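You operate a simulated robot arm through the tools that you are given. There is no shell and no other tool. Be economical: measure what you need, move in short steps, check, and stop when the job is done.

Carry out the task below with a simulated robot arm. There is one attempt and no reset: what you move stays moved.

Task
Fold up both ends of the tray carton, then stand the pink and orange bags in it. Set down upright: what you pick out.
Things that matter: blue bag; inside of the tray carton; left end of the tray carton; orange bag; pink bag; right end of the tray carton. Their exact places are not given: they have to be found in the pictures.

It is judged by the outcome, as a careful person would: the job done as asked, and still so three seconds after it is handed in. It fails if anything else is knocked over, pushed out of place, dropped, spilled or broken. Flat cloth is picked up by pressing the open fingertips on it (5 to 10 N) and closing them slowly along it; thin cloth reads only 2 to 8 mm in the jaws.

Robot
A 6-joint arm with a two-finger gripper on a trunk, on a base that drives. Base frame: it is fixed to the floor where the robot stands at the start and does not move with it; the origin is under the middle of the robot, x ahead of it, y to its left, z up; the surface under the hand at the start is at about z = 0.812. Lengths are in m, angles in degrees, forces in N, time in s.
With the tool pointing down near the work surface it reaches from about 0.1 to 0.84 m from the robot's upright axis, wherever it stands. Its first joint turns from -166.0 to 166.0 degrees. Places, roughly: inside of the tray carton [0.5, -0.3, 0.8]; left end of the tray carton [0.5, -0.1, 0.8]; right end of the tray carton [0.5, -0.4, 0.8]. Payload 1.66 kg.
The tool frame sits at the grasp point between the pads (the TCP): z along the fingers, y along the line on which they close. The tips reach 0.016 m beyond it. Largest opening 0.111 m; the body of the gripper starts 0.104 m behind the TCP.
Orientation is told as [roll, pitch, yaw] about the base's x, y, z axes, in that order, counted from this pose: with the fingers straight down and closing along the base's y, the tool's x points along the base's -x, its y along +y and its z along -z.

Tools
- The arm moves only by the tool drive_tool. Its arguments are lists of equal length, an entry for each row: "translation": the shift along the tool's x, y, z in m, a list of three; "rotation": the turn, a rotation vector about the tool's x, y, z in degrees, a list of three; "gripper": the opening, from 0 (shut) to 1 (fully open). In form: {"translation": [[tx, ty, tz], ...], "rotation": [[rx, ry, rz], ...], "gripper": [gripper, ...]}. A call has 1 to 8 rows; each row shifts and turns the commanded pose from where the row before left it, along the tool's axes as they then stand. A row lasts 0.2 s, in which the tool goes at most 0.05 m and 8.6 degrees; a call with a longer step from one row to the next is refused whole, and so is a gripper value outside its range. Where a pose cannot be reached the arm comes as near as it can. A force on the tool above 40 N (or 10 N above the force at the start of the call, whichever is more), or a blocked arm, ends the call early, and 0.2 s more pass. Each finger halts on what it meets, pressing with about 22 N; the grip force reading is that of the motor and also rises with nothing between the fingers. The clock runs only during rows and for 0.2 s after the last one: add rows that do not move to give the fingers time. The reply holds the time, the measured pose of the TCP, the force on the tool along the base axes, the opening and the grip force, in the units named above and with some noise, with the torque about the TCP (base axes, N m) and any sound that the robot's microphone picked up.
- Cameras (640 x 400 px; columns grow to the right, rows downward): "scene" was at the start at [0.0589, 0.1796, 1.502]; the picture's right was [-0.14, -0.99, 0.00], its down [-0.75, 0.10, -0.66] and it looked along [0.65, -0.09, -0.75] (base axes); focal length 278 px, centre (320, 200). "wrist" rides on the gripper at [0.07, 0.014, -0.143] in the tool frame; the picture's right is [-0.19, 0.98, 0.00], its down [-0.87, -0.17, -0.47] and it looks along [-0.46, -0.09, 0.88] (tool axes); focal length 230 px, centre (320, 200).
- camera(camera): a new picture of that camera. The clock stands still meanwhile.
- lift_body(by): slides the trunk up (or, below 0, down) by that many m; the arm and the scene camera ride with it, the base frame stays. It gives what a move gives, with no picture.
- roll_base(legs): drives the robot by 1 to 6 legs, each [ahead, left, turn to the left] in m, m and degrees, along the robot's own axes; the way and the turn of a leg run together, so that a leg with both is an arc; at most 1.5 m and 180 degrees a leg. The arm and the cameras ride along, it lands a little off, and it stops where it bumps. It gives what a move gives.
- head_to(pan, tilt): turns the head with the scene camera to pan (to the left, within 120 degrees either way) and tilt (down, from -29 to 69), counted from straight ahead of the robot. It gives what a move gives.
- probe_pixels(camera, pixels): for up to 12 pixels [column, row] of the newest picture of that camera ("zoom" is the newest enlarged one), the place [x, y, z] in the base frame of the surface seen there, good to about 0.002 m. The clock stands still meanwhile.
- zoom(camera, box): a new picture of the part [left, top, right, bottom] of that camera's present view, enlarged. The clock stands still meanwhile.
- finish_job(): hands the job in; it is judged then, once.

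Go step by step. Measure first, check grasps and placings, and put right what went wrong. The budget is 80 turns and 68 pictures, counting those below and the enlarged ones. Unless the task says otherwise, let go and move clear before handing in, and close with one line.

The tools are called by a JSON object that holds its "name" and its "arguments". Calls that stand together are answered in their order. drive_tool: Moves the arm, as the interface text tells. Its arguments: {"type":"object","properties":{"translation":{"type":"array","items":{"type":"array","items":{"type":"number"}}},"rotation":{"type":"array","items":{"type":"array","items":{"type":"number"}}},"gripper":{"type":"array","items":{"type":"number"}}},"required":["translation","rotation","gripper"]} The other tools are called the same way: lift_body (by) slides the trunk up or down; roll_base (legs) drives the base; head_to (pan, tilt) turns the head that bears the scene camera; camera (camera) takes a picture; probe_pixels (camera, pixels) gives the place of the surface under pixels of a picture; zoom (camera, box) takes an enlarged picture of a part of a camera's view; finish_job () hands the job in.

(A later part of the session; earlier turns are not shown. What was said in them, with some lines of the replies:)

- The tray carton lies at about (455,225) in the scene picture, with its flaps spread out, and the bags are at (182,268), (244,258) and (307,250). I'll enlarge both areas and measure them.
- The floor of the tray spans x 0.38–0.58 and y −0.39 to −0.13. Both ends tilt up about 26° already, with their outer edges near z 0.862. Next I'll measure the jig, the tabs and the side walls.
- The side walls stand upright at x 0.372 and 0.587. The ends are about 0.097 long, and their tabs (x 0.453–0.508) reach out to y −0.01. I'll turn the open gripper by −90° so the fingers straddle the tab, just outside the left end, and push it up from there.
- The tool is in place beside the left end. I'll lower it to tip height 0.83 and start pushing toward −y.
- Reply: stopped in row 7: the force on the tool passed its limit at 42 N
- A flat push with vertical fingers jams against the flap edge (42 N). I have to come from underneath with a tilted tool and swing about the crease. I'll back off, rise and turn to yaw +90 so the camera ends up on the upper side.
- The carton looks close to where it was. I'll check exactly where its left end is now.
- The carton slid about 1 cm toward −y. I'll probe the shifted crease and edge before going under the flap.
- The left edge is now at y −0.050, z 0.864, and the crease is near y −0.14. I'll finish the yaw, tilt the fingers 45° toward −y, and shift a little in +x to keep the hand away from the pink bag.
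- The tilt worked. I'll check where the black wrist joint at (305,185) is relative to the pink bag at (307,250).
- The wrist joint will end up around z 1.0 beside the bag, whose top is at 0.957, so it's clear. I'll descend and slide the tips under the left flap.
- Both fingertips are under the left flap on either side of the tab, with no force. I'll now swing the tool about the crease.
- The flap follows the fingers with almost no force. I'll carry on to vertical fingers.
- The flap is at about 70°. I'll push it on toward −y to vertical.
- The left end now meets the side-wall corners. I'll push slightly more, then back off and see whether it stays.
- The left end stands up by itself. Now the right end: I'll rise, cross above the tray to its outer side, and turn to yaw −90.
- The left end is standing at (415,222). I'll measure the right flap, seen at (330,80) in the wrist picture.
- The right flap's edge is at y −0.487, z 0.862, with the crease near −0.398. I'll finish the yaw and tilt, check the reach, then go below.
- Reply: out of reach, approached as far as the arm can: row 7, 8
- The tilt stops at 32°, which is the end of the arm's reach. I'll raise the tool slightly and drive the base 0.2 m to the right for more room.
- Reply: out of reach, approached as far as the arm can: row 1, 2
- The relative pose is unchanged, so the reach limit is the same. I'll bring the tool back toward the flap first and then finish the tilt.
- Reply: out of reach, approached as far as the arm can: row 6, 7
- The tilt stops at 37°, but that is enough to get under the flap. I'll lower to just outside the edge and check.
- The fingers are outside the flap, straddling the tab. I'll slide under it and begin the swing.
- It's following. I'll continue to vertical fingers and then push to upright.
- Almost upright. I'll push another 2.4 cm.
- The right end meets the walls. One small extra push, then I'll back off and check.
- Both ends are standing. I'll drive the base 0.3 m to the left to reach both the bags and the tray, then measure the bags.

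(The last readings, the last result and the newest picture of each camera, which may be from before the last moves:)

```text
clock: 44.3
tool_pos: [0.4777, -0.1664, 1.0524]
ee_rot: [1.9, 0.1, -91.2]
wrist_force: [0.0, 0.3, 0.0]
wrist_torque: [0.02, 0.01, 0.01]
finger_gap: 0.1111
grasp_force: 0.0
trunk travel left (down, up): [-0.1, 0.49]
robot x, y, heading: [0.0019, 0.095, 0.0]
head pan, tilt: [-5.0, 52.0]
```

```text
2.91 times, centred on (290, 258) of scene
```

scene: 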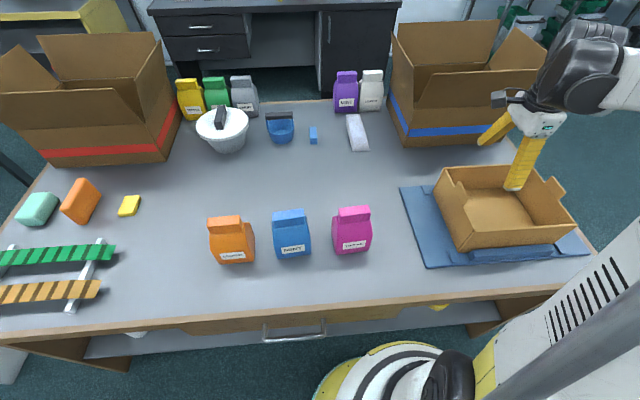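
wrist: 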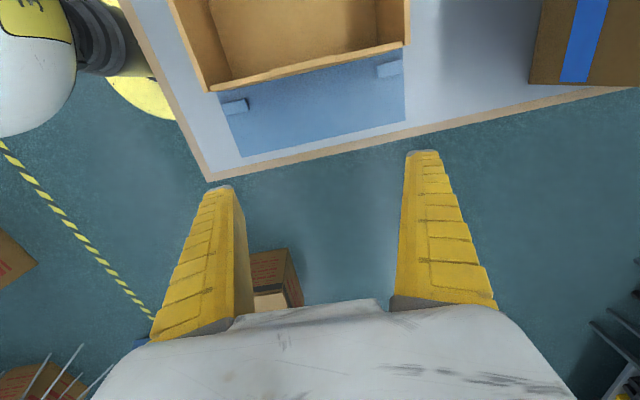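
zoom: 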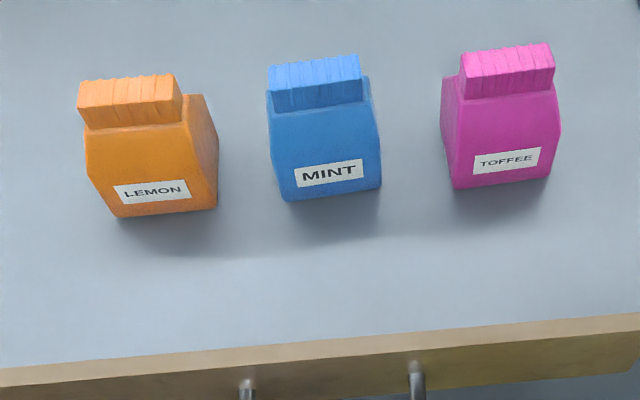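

The bags stand upright with rolled tops. I'll probe their corners to get positions, sizes and yaw.

{"name": "probe_pixels", "arguments": {"camera": "zoom", "pixels": [[465, 58], [548, 48], [468, 93], [552, 83], [445, 85], [455, 184], [560, 140], [545, 174], [443, 135], [560, 100], [505, 60], [505, 130]]}}

{"name": "probe_pixels", "arguments": {"camera": "zoom", "pixels": [[82, 84], [172, 77], [90, 125], [180, 118], [195, 98], [214, 200], [118, 213], [90, 150], [216, 150], [203, 105], [130, 100], [140, 160]]}}

{"name": "probe_pixels", "arguments": {"camera": "zoom", "pixels": [[273, 68], [356, 58], [278, 108], [360, 98], [270, 95], [368, 80], [285, 198], [378, 188], [380, 140]]}}

{"name": "probe_pixels", "arguments": {"camera": "scene", "pixels": [[442, 172], [458, 248], [545, 172], [574, 228], [470, 200], [490, 232], [530, 220], [460, 190], [436, 186], [555, 180], [500, 245], [480, 167]]}}

```text
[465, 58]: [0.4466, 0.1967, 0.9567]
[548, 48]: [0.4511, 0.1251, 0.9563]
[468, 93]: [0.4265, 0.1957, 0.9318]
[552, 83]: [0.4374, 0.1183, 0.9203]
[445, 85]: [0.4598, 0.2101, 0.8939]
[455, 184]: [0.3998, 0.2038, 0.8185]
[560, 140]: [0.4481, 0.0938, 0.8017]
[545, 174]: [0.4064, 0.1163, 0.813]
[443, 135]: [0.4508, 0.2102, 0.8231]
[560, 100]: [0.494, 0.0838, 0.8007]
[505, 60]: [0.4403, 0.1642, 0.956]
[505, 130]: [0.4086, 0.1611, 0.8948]
```

```text
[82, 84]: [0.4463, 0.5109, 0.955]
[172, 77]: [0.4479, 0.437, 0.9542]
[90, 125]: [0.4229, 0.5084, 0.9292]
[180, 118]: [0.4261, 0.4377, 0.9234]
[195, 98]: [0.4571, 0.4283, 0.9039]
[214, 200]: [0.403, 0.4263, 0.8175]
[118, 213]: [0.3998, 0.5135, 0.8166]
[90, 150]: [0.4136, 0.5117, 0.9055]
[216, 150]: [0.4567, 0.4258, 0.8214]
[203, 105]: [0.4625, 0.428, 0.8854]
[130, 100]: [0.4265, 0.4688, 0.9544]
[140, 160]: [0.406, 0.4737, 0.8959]
```

```text
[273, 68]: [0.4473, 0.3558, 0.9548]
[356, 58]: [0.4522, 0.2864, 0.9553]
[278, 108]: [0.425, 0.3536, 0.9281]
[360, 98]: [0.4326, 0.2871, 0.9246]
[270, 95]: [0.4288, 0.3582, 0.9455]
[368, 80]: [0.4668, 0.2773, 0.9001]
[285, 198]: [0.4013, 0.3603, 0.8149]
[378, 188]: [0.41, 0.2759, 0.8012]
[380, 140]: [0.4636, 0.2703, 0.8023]
```

```text
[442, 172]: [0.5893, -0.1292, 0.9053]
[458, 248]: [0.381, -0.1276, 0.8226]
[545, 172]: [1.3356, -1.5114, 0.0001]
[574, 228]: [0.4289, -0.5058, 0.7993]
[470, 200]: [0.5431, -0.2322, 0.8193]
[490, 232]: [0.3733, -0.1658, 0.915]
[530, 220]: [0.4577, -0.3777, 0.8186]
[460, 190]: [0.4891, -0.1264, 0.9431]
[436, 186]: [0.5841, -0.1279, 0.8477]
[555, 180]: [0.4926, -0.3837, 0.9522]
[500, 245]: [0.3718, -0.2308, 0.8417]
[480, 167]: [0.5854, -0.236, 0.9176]
```

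Pink bag: centre about (0.439, 0.162), with a yaw of about +4° and a front face at x 0.40–0.41. The tray floor is at z 0.819 and the inside spans y −0.38 to −0.13. I'll level the tool and go above the pink bag to see how deep it is.

{"name": "drive_tool", "arguments": {"translation": [[0, 0, 0], [0.0469, -0.0055, 0], [0.0469, -0.0055, 0], [0.0469, -0.0055, 0], [0.0469, -0.0055, 0], [0.0469, -0.0055, 0], [0.0469, -0.0055, 0], [0.0469, -0.0055, 0]], "rotation": [[1.9, 0, -1.2], [0, 0, 0], [0, 0, 0], [0, 0, 0], [0, 0, 0], [0, 0, 0], [0, 0, 0], [0, 0, 0]], "gripper": [1, 1, 1, 1, 1, 1, 1, 1]}}

{"name": "camera", "arguments": {"camera": "wrist"}}

```text
clock: 46.1
tool_pos: [0.4356, 0.1623, 1.0531]
ee_rot: [-0.1, 0.0, -89.9]
wrist_force: [-1.0, 0.7, 0.1]
wrist_torque: [0.01, 0.05, 0.0]
finger_gap: 0.1112
grasp_force: 0.0
trunk travel left (down, up): [-0.1, 0.49]
robot x, y, heading: [0.0008, 0.0965, 0.1]
head pan, tilt: [-5.0, 52.0]
```

```text
38 pictures are left
```

wrist: 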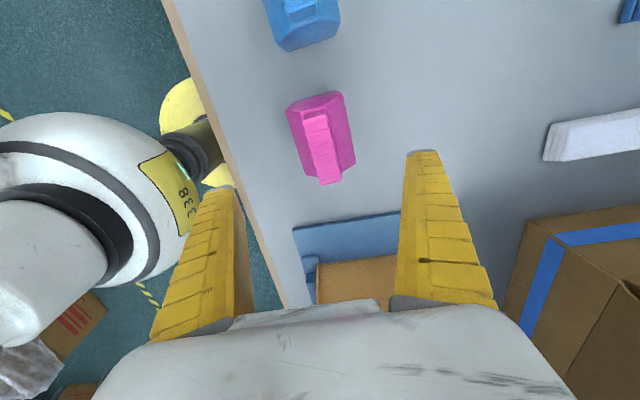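

The pink bag shows at (322,138). I'll enlarge it and probe its outline.

{"name": "zoom", "arguments": {"camera": "wrist", "box": [260, 70, 400, 200]}}

{"name": "probe_pixels", "arguments": {"camera": "wrist", "pixels": [[289, 110], [340, 95], [352, 160], [302, 165], [305, 118], [327, 113], [319, 183], [340, 179], [345, 130], [295, 130], [335, 100], [348, 145]]}}

```text
3.08 times, centred on (330, 135) of wrist
```

zoom: 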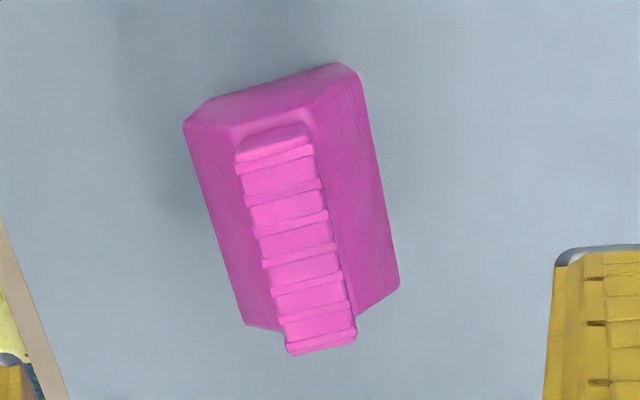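

```text
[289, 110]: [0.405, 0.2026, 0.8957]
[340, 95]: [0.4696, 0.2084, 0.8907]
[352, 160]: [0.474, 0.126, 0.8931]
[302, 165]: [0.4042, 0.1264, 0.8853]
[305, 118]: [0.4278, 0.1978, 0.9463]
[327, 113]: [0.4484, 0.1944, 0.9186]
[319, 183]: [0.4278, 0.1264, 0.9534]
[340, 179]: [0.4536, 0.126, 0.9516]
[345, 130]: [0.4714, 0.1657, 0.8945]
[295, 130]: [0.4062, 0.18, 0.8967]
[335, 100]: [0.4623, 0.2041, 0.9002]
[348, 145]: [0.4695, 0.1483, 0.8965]
```

The bag is about 0.067 deep, centred at (0.438, 0.163), so the jaws have 2 cm of room on each side. I'll descend over it front to back and close.

{"name": "drive_tool", "arguments": {"translation": [[0.001, 0.0025, 0.045], [0, 0, 0.045], [0, 0, 0.045], [0, 0, 0.035], [0, 0, 0.014], [0, 0, 0]], "rotation": [[0, 0, -3], [0, 0, 0], [0, 0, 0], [0, 0, 0], [0, 0, 0], [0, 0, 0]], "gripper": [1, 1, 1, 1, 1, 1]}}

{"name": "drive_tool", "arguments": {"translation": [[0, 0, 0], [0, 0, 0], [0, 0, 0], [0, 0, 0], [0, 0, 0]], "rotation": [[0, 0, 0], [0, 0, 0], [0, 0, 0], [0, 0, 0], [0, 0, 0]], "gripper": [0.75, 0.65, 0.58, 0.54, 0.52]}}

{"name": "camera", "arguments": {"camera": "wrist"}}

```text
clock: 47.5
tool_pos: [0.4401, 0.166, 0.8699]
ee_rot: [0.0, 0.1, -86.9]
wrist_force: [-0.1, -0.4, -0.4]
wrist_torque: [0.02, -0.01, 0.04]
finger_gap: 0.1109
grasp_force: 0.1
trunk travel left (down, up): [-0.1, 0.49]
robot x, y, heading: [-0.0001, 0.0918, -0.0]
head pan, tilt: [-5.0, 52.0]
```

```text
clock: 48.7
tool_pos: [0.4402, 0.1653, 0.8701]
ee_rot: [0.1, 0.1, -86.8]
wrist_force: [-0.9, -0.9, -0.4]
wrist_torque: [0.0, -0.03, -0.02]
finger_gap: 0.0747
grasp_force: 22.0
trunk travel left (down, up): [-0.1, 0.49]
robot x, y, heading: [-0.0006, 0.0916, -0.0]
head pan, tilt: [-5.0, 52.0]
```

```text
36 pictures are left
```

wrist: 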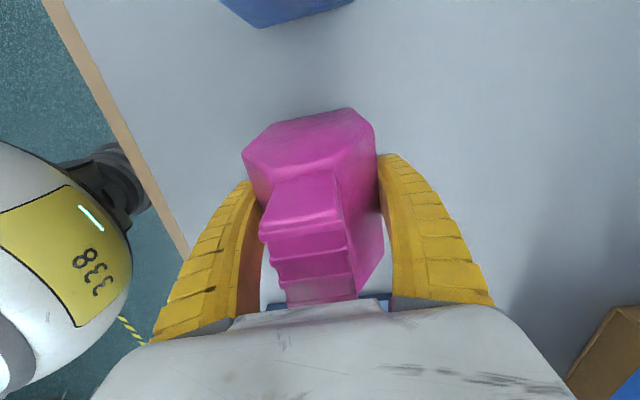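

Firm grip: a 75 mm gap at 22 N. I'll lift slowly and check.

{"name": "drive_tool", "arguments": {"translation": [[0, 0, -0.01], [0, 0, -0.03], [0, 0, -0.04], [0, 0, -0.04], [0, 0, -0.04], [0, 0, -0.04], [0, 0, 0]], "rotation": [[0, 0, 0], [0, 0, 0], [0, 0, 0], [0, 0, 0], [0, 0, 0], [0, 0, 0], [0, 0, 0]], "gripper": [0.5, 0.5, 0.5, 0.5, 0.5, 0.5, 0.5]}}

{"name": "camera", "arguments": {"camera": "scene"}}

```text
clock: 50.3
tool_pos: [0.4423, 0.1634, 1.0678]
ee_rot: [0.0, 0.1, -86.8]
wrist_force: [-0.2, 0.2, -3.3]
wrist_torque: [0.02, -0.05, -0.01]
finger_gap: 0.0749
grasp_force: 22.1
trunk travel left (down, up): [-0.1, 0.49]
robot x, y, heading: [0.0016, 0.0916, -0.1]
head pan, tilt: [-5.0, 52.0]
```

```text
35 pictures are left
```

scene: 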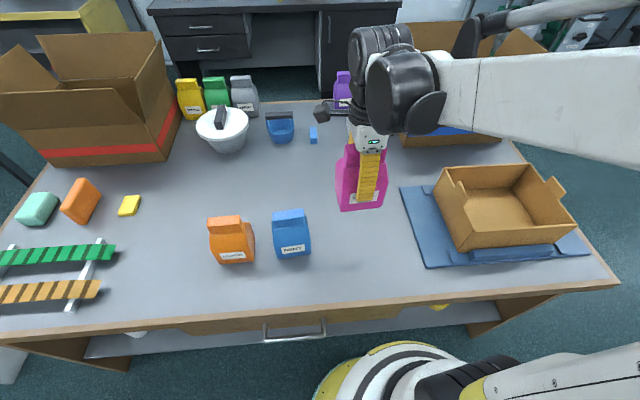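

The bag is held upright (3.3 N). I'll carry it over the right half of the tray, to (0.48, −0.315).

{"name": "drive_tool", "arguments": {"translation": [[0, 0, 0], [-0.04, 0.003, 0], [-0.048, 0.004, 0], [-0.048, 0.004, 0], [-0.048, 0.004, 0], [-0.048, 0.004, 0], [-0.048, 0.004, 0], [-0.048, 0.004, 0]], "rotation": [[0, 0, 3.2], [0, 0, 0], [0, 0, 0], [0, 0, 0], [0, 0, 0], [0, 0, 0], [0, 0, 0], [0, 0, 0]], "gripper": [0.5, 0.5, 0.5, 0.5, 0.5, 0.5, 0.5, 0.5]}}

{"name": "drive_tool", "arguments": {"translation": [[-0.048, 0.004, 0], [-0.048, 0.004, 0], [-0.04, 0.003, 0], [-0.014, 0, 0], [0, 0, 0]], "rotation": [[0, 0, 0], [0, 0, 0], [0, 0, 0], [0, 0, 0], [0, 0, 0]], "gripper": [0.5, 0.5, 0.5, 0.5, 0.5]}}

{"name": "camera", "arguments": {"camera": "scene"}}

{"name": "camera", "arguments": {"camera": "wrist"}}

```text
clock: 52.1
tool_pos: [0.4646, -0.1643, 1.0697]
ee_rot: [0.0, 0.1, -90.0]
wrist_force: [0.0, 0.2, -3.0]
wrist_torque: [0.03, -0.02, 0.02]
finger_gap: 0.0751
grasp_force: 22.0
trunk travel left (down, up): [-0.1, 0.49]
robot x, y, heading: [0.0002, 0.0939, 0.1]
head pan, tilt: [-5.0, 52.0]
```

```text
clock: 53.3
tool_pos: [0.4775, -0.3149, 1.0712]
ee_rot: [0.1, 0.1, -90.0]
wrist_force: [-0.5, -0.7, -2.1]
wrist_torque: [-0.01, 0.02, 0.01]
finger_gap: 0.0749
grasp_force: 22.1
trunk travel left (down, up): [-0.1, 0.49]
robot x, y, heading: [-0.002, 0.0959, 0.1]
head pan, tilt: [-5.0, 52.0]
```

```text
34 pictures are left
```

scene: 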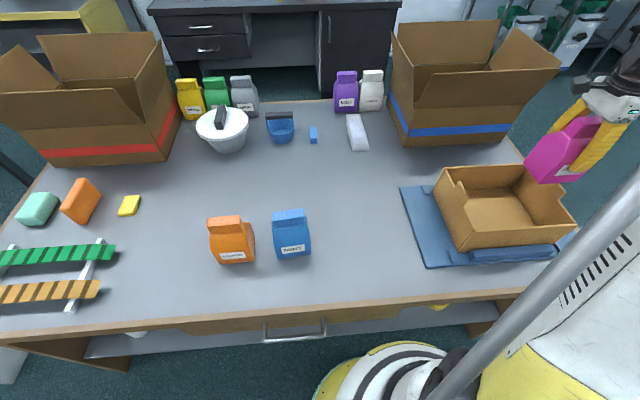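

```text
33 pictures are left
```

wrist: 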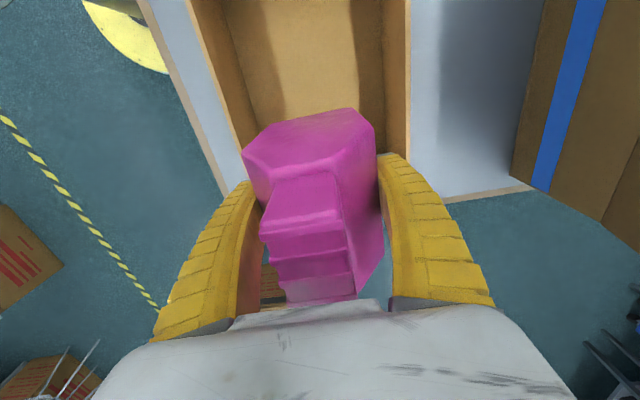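

Everything lines up with the right half of the tray. I'll lower to just above the expected contact (TCP z about 0.889).

{"name": "drive_tool", "arguments": {"translation": [[0, 0, 0.04], [0, 0.001, 0.04], [0, 0, 0.04], [0, 0, 0.03], [0, 0, 0.02], [0, 0, 0.006], [0, 0, 0]], "rotation": [[0, 0, 0], [0, 0, 0], [0, 0, 0], [0, 0, 0], [0, 0, 0], [0, 0, 0], [0, 0, 0]], "gripper": [0.5, 0.5, 0.5, 0.5, 0.5, 0.5, 0.5]}}

{"name": "camera", "arguments": {"camera": "scene"}}

```text
clock: 54.9
tool_pos: [0.4772, -0.3155, 0.8928]
ee_rot: [0.0, 0.2, -90.2]
wrist_force: [0.0, -0.5, -2.4]
wrist_torque: [0.02, -0.01, 0.01]
finger_gap: 0.0749
grasp_force: 22.3
trunk travel left (down, up): [-0.1, 0.49]
robot x, y, heading: [0.0023, 0.0937, 0.2]
head pan, tilt: [-5.0, 52.0]
```

```text
32 pictures are left
```

scene: 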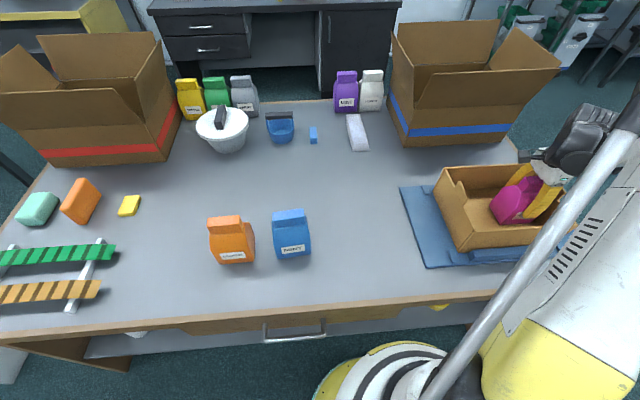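

Still hanging freely at z 0.893. I'll creep down until the load transfers to the tray floor.

{"name": "drive_tool", "arguments": {"translation": [[0, 0, 0.002], [0, 0, 0.002], [0, 0, 0]], "rotation": [[0, 0, 0], [0, 0, 0], [0, 0, 0]], "gripper": [0.5, 0.5, 0.5]}}

```text
clock: 55.7
tool_pos: [0.4785, -0.3151, 0.8882]
ee_rot: [-0.1, 0.1, -90.1]
wrist_force: [0.4, -0.6, -2.4]
wrist_torque: [0.0, -0.02, 0.02]
finger_gap: 0.0748
grasp_force: 22.3
trunk travel left (down, up): [-0.1, 0.49]
robot x, y, heading: [0.0049, 0.0981, 0.0]
head pan, tilt: [-5.0, 52.0]
```

{"name": "drive_tool", "arguments": {"translation": [[0, 0, 0.0015], [0, 0, 0.0015], [0, 0, 0]], "rotation": [[0, 0, 0], [0, 0, 0], [0, 0, 0]], "gripper": [0.5, 0.5, 0.5]}}

```text
clock: 56.5
tool_pos: [0.4781, -0.315, 0.8846]
ee_rot: [0.0, 0.1, -90.1]
wrist_force: [3.3, -6.0, 15.6]
wrist_torque: [-0.04, -0.1, 0.02]
finger_gap: 0.0747
grasp_force: 22.0
trunk travel left (down, up): [-0.1, 0.49]
robot x, y, heading: [0.0025, 0.094, -0.0]
head pan, tilt: [-5.0, 52.0]
```

The bag is on the floor (15.6 N). I'll relieve the press slightly, open gradually and lift straight out.

{"name": "drive_tool", "arguments": {"translation": [[0, 0, -0.001], [0, 0, 0], [0, 0, 0], [0, 0, 0], [0, 0, -0.03], [0, 0, -0.05], [0, 0, -0.05], [0, 0, -0.05]], "rotation": [[0, 0, 0], [0, 0, 0], [0, 0, 0], [0, 0, 0], [0, 0, 0], [0, 0, 0], [0, 0, 0], [0, 0, 0]], "gripper": [0.66, 0.75, 0.9, 0.95, 0.95, 0.95, 0.95, 0.95]}}

{"name": "camera", "arguments": {"camera": "scene"}}

{"name": "camera", "arguments": {"camera": "wrist"}}

```text
clock: 58.3
tool_pos: [0.4796, -0.3161, 1.0661]
ee_rot: [0.0, 0.0, -90.2]
wrist_force: [-0.6, -0.4, 0.7]
wrist_torque: [0.01, 0.0, 0.0]
finger_gap: 0.1058
grasp_force: 0.5
trunk travel left (down, up): [-0.1, 0.49]
robot x, y, heading: [0.0046, 0.0968, 0.0]
head pan, tilt: [-5.0, 52.0]
```

```text
31 pictures are left
```

scene: 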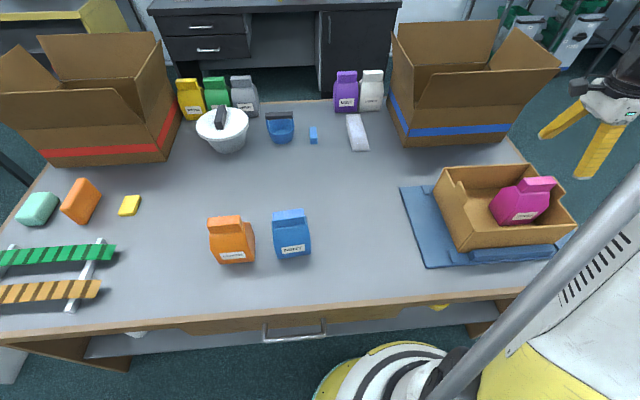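

```text
30 pictures are left
```

wrist: 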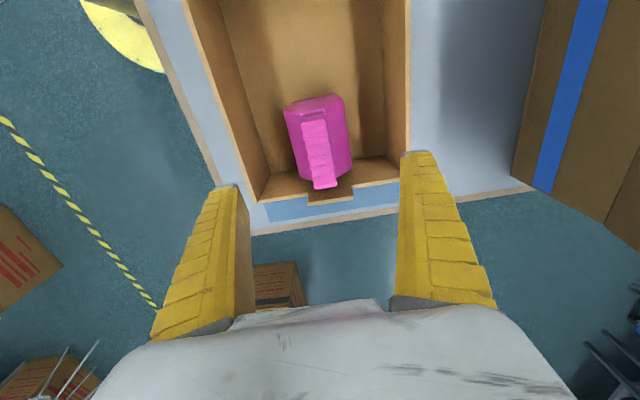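

The pink bag stands upright in the right half of the tray. Now to the orange bag at about (0.438, 0.469).

{"name": "drive_tool", "arguments": {"translation": [[0.048, -0.003, 0], [0.048, -0.003, 0], [0.048, -0.003, 0], [0.048, -0.003, 0], [0.048, -0.003, 0], [0.048, -0.003, 0], [0.048, -0.003, 0], [0.048, -0.003, 0]], "rotation": [[0, 0, 0], [0, 0, 0], [0, 0, 0], [0, 0, 0], [0, 0, 0], [0, 0, 0], [0, 0, 0], [0, 0, 0]], "gripper": [1, 1, 1, 1, 1, 1, 1, 1]}}

{"name": "drive_tool", "arguments": {"translation": [[0.048, -0.003, 0], [0.048, -0.003, 0], [0.048, -0.003, 0], [0.048, -0.003, 0], [0.048, -0.002, 0], [0.048, -0.002, 0], [0.048, 0, 0], [0.048, 0, 0]], "rotation": [[0, 0, 0], [0, 0, 0], [0, 0, 0], [0, 0, 0], [0, 0, 0], [0, 0, 0], [0, 0, 0], [0, 0, 0]], "gripper": [1, 1, 1, 1, 1, 1, 1, 1]}}

{"name": "drive_tool", "arguments": {"translation": [[0.017, 0, 0], [0, 0, 0]], "rotation": [[0, 0, -2], [0, 0, 0]], "gripper": [1, 1]}}

{"name": "zoom", "arguments": {"camera": "wrist", "box": [220, 60, 440, 198]}}

```text
clock: 60.1
tool_pos: [0.4542, 0.0695, 1.0676]
ee_rot: [0.0, 0.0, -90.1]
wrist_force: [-0.3, 0.6, -0.1]
wrist_torque: [-0.03, 0.0, -0.02]
finger_gap: 0.111
grasp_force: 0.2
trunk travel left (down, up): [-0.1, 0.49]
robot x, y, heading: [-0.0004, 0.0953, 0.1]
head pan, tilt: [-5.0, 52.0]
```

```text
clock: 61.9
tool_pos: [0.4398, 0.4538, 1.0639]
ee_rot: [0.0, -0.1, -90.2]
wrist_force: [-0.4, -1.0, 0.7]
wrist_torque: [0.01, -0.01, 0.01]
finger_gap: 0.1109
grasp_force: 0.1
trunk travel left (down, up): [-0.1, 0.49]
robot x, y, heading: [-0.0023, 0.0939, -0.0]
head pan, tilt: [-5.0, 52.0]
```

```text
clock: 62.5
tool_pos: [0.4391, 0.4701, 1.0646]
ee_rot: [0.0, 0.1, -88.2]
wrist_force: [-0.1, 0.0, 0.3]
wrist_torque: [-0.03, -0.04, -0.02]
finger_gap: 0.1107
grasp_force: 0.1
trunk travel left (down, up): [-0.1, 0.49]
robot x, y, heading: [0.0016, 0.0961, 0.1]
head pan, tilt: [-5.0, 52.0]
```

```text
2.90 times, centred on (330, 129) of wrist
```

zoom: 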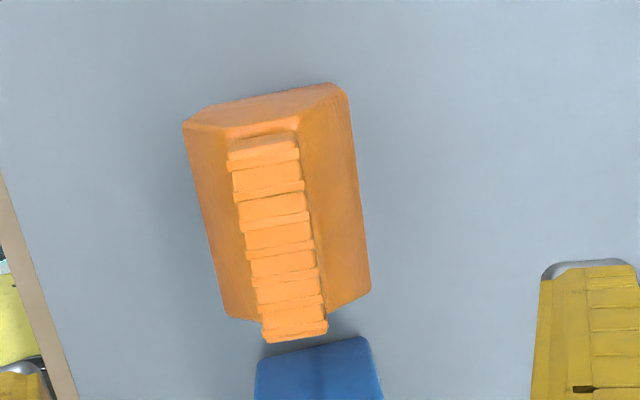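

{"name": "probe_pixels", "arguments": {"camera": "zoom", "pixels": [[187, 125], [343, 95], [367, 285], [228, 310], [230, 165], [298, 155], [264, 335], [325, 330], [205, 210], [352, 190]]}}

```text
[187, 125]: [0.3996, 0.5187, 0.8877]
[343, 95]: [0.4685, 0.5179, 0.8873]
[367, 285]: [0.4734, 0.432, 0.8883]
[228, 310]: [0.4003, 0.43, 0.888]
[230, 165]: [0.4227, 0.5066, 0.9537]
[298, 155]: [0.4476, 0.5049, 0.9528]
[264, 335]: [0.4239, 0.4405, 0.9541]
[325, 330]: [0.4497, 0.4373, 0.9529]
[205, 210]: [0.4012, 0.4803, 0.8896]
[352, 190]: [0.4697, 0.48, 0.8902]
```

The orange bag is centred at (0.436, 0.473). I'll descend and close.

{"name": "drive_tool", "arguments": {"translation": [[0.003, -0.003, 0.045], [0, 0, 0.045], [0, 0, 0.045], [0, 0, 0.04], [0, 0, 0.02], [0, 0, 0]], "rotation": [[0, 0, 0], [0, 0, 0], [0, 0, 0], [0, 0, 0], [0, 0, 0], [0, 0, 0]], "gripper": [1, 1, 1, 1, 1, 1]}}

{"name": "drive_tool", "arguments": {"translation": [[0, 0, 0], [0, 0, 0], [0, 0, 0], [0, 0, 0], [0, 0, 0]], "rotation": [[0, 0, 0], [0, 0, 0], [0, 0, 0], [0, 0, 0], [0, 0, 0]], "gripper": [0.75, 0.65, 0.58, 0.54, 0.5]}}

{"name": "drive_tool", "arguments": {"translation": [[0, 0, -0.01], [0, 0, -0.03], [0, 0, -0.04], [0, 0, -0.04], [0, 0, -0.04], [0, 0, -0.04], [0, 0, 0]], "rotation": [[0, 0, 0], [0, 0, 0], [0, 0, 0], [0, 0, 0], [0, 0, 0], [0, 0, 0], [0, 0, 0]], "gripper": [0.5, 0.5, 0.5, 0.5, 0.5, 0.5, 0.5]}}

{"name": "camera", "arguments": {"camera": "scene"}}

```text
clock: 63.9
tool_pos: [0.4371, 0.4759, 0.8724]
ee_rot: [0.0, 0.1, -88.1]
wrist_force: [0.4, -0.2, 0.0]
wrist_torque: [-0.04, 0.01, 0.02]
finger_gap: 0.111
grasp_force: 0.1
trunk travel left (down, up): [-0.1, 0.49]
robot x, y, heading: [-0.0012, 0.0976, -0.1]
head pan, tilt: [-5.0, 52.0]
```

```text
clock: 65.1
tool_pos: [0.4369, 0.474, 0.8722]
ee_rot: [0.0, 0.0, -88.1]
wrist_force: [0.1, 0.0, 0.7]
wrist_torque: [0.02, 0.0, 0.0]
finger_gap: 0.075
grasp_force: 21.8
trunk travel left (down, up): [-0.1, 0.49]
robot x, y, heading: [-0.0009, 0.0953, 0.0]
head pan, tilt: [-5.0, 52.0]
```

```text
clock: 66.7
tool_pos: [0.4355, 0.4715, 1.071]
ee_rot: [0.0, 0.0, -88.1]
wrist_force: [0.0, -0.1, -3.0]
wrist_torque: [0.02, -0.02, 0.02]
finger_gap: 0.075
grasp_force: 21.9
trunk travel left (down, up): [-0.1, 0.49]
robot x, y, heading: [-0.0013, 0.0971, 0.0]
head pan, tilt: [-5.0, 52.0]
```

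```text
28 pictures are left
```

scene: 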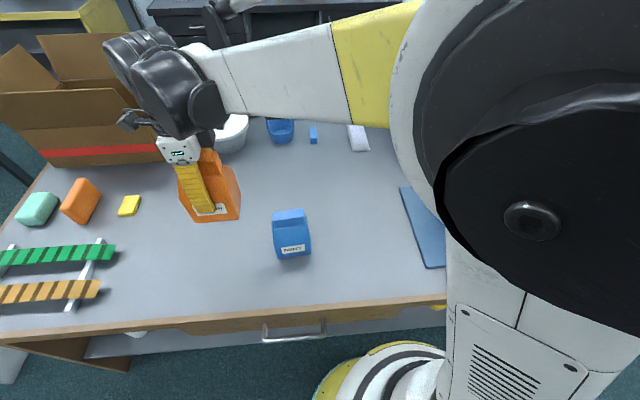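

The orange bag is lifted clear, with its bottom near z 1.0 and the blue bag's top at 0.957. I'll carry it to (0.478, −0.198).

{"name": "drive_tool", "arguments": {"translation": [[0, 0, -0.005], [-0.048, 0.003, 0], [-0.048, 0.003, 0], [-0.048, 0.003, 0], [-0.048, 0.003, 0], [-0.048, 0.003, 0], [-0.048, 0.003, 0], [-0.048, 0.003, 0]], "rotation": [[0, 0, 1.9], [0, 0, 0], [0, 0, 0], [0, 0, 0], [0, 0, 0], [0, 0, 0], [0, 0, 0], [0, 0, 0]], "gripper": [0.5, 0.5, 0.5, 0.5, 0.5, 0.5, 0.5, 0.5]}}

{"name": "drive_tool", "arguments": {"translation": [[-0.048, 0.003, 0], [-0.048, 0.003, 0], [-0.048, 0.003, 0], [-0.048, 0.003, 0], [-0.048, 0.003, 0], [-0.048, 0.003, 0], [-0.045, 0.003, 0], [0, 0, 0]], "rotation": [[0, 0, 0], [0, 0, 0], [0, 0, 0], [0, 0, 0], [0, 0, 0], [0, 0, 0], [0, 0, 0], [0, 0, 0]], "gripper": [0.5, 0.5, 0.5, 0.5, 0.5, 0.5, 0.5, 0.5]}}

{"name": "camera", "arguments": {"camera": "scene"}}

{"name": "camera", "arguments": {"camera": "wrist"}}

```text
clock: 68.5
tool_pos: [0.4568, 0.1353, 1.0793]
ee_rot: [0.0, 0.1, -90.1]
wrist_force: [-0.4, -0.6, -1.9]
wrist_torque: [0.0, 0.0, 0.02]
finger_gap: 0.0747
grasp_force: 21.6
trunk travel left (down, up): [-0.1, 0.49]
robot x, y, heading: [0.0024, 0.0929, 0.1]
head pan, tilt: [-5.0, 52.0]
```

```text
clock: 70.3
tool_pos: [0.4762, -0.1949, 1.08]
ee_rot: [0.0, 0.1, -90.0]
wrist_force: [0.1, -0.2, -3.4]
wrist_torque: [-0.02, 0.01, 0.04]
finger_gap: 0.0749
grasp_force: 21.2
trunk travel left (down, up): [-0.1, 0.49]
robot x, y, heading: [0.0007, 0.0928, 0.2]
head pan, tilt: [-5.0, 52.0]
```

```text
27 pictures are left
```

scene: 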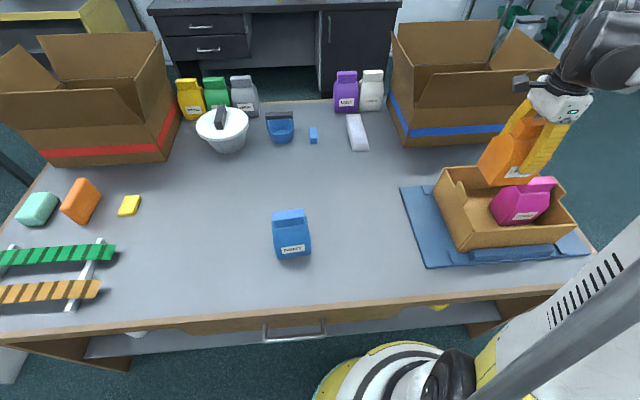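

```text
26 pictures are left
```

wrist: 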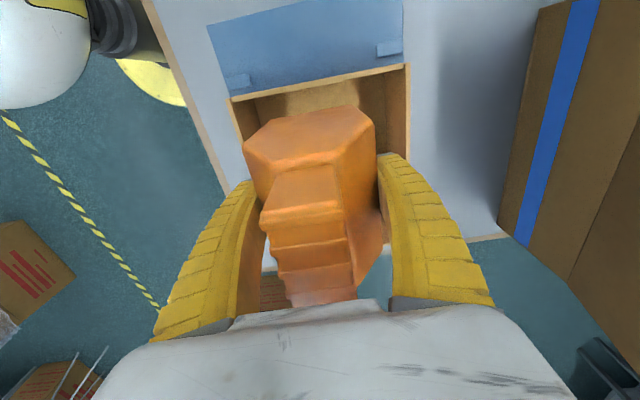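

I'll check the free space between the pink bag and the left end before lowering.

{"name": "probe_pixels", "arguments": {"camera": "scene", "pixels": [[492, 212], [494, 220], [490, 207], [545, 215], [466, 190], [462, 185], [455, 230], [527, 178], [556, 180]]}}

```text
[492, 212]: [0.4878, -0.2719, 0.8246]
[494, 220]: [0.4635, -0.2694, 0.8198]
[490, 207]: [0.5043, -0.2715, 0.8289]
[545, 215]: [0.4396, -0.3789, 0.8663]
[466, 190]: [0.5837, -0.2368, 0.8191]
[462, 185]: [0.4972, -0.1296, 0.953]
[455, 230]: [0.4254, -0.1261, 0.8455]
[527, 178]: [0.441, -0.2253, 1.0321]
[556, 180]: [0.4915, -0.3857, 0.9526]
```

Free space runs from y −0.272 to −0.132, so I'll centre at −0.201 and lower to just above contact.

{"name": "drive_tool", "arguments": {"translation": [[-0.006, 0.001, 0], [0, 0, 0.04], [0, 0, 0.04], [0, 0, 0.04], [0, 0, 0.035], [0, 0, 0.025], [0, 0, 0.006], [0, 0, 0]], "rotation": [[0, 0, 0], [0, 0, 0], [0, 0, 0], [0, 0, 0], [0, 0, 0], [0, 0, 0], [0, 0, 0], [0, 0, 0]], "gripper": [0.5, 0.5, 0.5, 0.5, 0.5, 0.5, 0.5, 0.5]}}

{"name": "zoom", "arguments": {"camera": "scene", "box": [400, 120, 620, 258]}}

```text
clock: 72.1
tool_pos: [0.4799, -0.2021, 0.8903]
ee_rot: [0.1, 0.0, -90.1]
wrist_force: [0.5, 1.1, -0.6]
wrist_torque: [0.08, 0.05, -0.02]
finger_gap: 0.0747
grasp_force: 22.0
trunk travel left (down, up): [-0.1, 0.49]
robot x, y, heading: [-0.0001, 0.0952, 0.3]
head pan, tilt: [-5.0, 52.0]
```

```text
2.90 times, centred on (510, 189) of scene
```

zoom: 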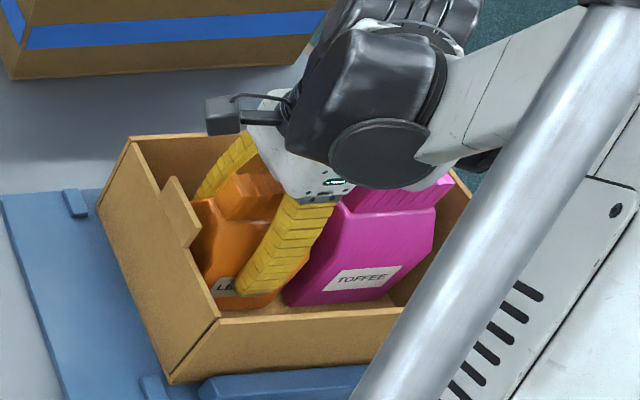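

Contact is starting: the load went from −3 to −0.6 N. I'll lower another 1.5 mm, open gradually and rise.

{"name": "drive_tool", "arguments": {"translation": [[0, 0, 0.0015], [0, 0, 0], [0, 0, 0]], "rotation": [[0, 0, 0], [0, 0, 0], [0, 0, 0]], "gripper": [0.5, 0.5, 0.5]}}

{"name": "drive_tool", "arguments": {"translation": [[0, 0, 0], [0, 0, 0], [0, 0, 0], [0, 0, 0], [0, 0, -0.03], [0, 0, -0.05], [0, 0, -0.05], [0, 0, -0.05]], "rotation": [[0, 0, 0], [0, 0, 0], [0, 0, 0], [0, 0, 0], [0, 0, 0], [0, 0, 0], [0, 0, 0], [0, 0, 0]], "gripper": [0.66, 0.75, 0.9, 0.95, 0.95, 0.95, 0.95, 0.95]}}

{"name": "drive_tool", "arguments": {"translation": [[0, 0, -0.05], [0.048, 0, 0], [0.048, 0, 0], [0.048, 0, 0], [0.048, 0, 0], [0.048, 0, 0], [0.048, 0, 0], [0, 0, 0]], "rotation": [[0, 0, 0], [0, 0, 0], [0, 0, 0], [0, 0, 0], [0, 0, 0], [0, 0, 0], [0, 0, 0], [0, 0, 0]], "gripper": [0.95, 0.95, 0.95, 0.95, 0.95, 0.95, 0.95, 0.95]}}

{"name": "camera", "arguments": {"camera": "scene"}}

{"name": "zoom", "arguments": {"camera": "scene", "box": [400, 140, 620, 278]}}

```text
clock: 72.9
tool_pos: [0.4789, -0.2016, 0.8879]
ee_rot: [0.1, 0.0, -90.0]
wrist_force: [1.9, -3.0, 15.2]
wrist_torque: [-0.02, -0.05, -0.11]
finger_gap: 0.0749
grasp_force: 22.4
trunk travel left (down, up): [-0.1, 0.49]
robot x, y, heading: [0.0008, 0.0953, 0.1]
head pan, tilt: [-5.0, 52.0]
```

```text
clock: 74.7
tool_pos: [0.4789, -0.2021, 1.0678]
ee_rot: [0.1, 0.0, -89.9]
wrist_force: [-0.1, 0.2, 0.1]
wrist_torque: [0.02, -0.01, 0.01]
finger_gap: 0.1057
grasp_force: 0.3
trunk travel left (down, up): [-0.1, 0.49]
robot x, y, heading: [0.0013, 0.0908, 0.2]
head pan, tilt: [-5.0, 52.0]
```

```text
clock: 76.5
tool_pos: [0.4805, 0.0899, 1.1213]
ee_rot: [0.0, 0.1, -89.9]
wrist_force: [0.9, 1.0, -0.9]
wrist_torque: [-0.02, 0.0, -0.03]
finger_gap: 0.1057
grasp_force: 0.1
trunk travel left (down, up): [-0.1, 0.49]
robot x, y, heading: [0.002, 0.096, 0.2]
head pan, tilt: [-5.0, 52.0]
```

```text
24 pictures are left
```

scene: 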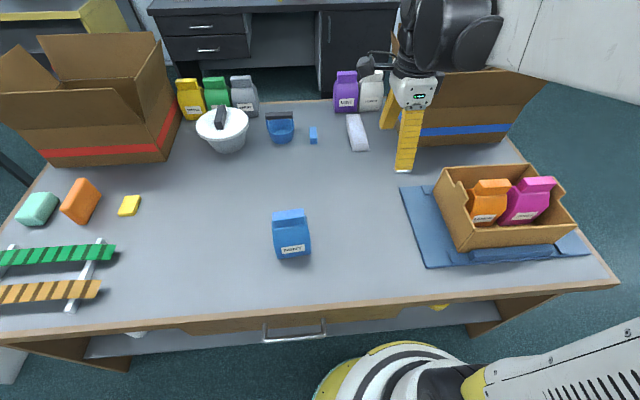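

```text
2.90 times, centred on (510, 209) of scene
```

zoom: 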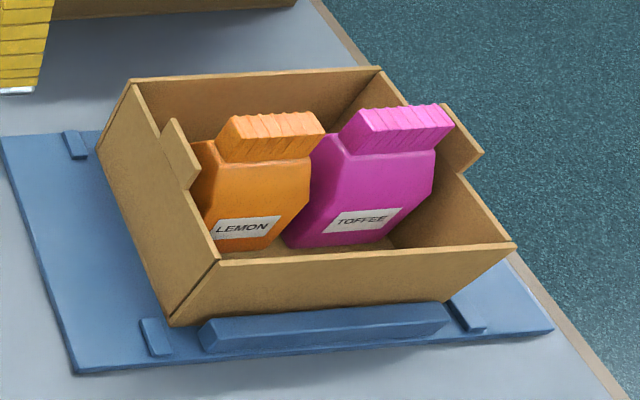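

Both ends stand upright (left top at y −0.130 over a base at −0.126). Both bags stand in the tray, the blue bag and everything else are untouched, and the gripper is clear. I'm handing in now.

{"name": "finish_job", "arguments": {}}

```text
The job is handed in.
```

The job is done: both ends of the tray carton are folded up, the pink and orange bags stand upright inside it, and the blue bag was left where it was.
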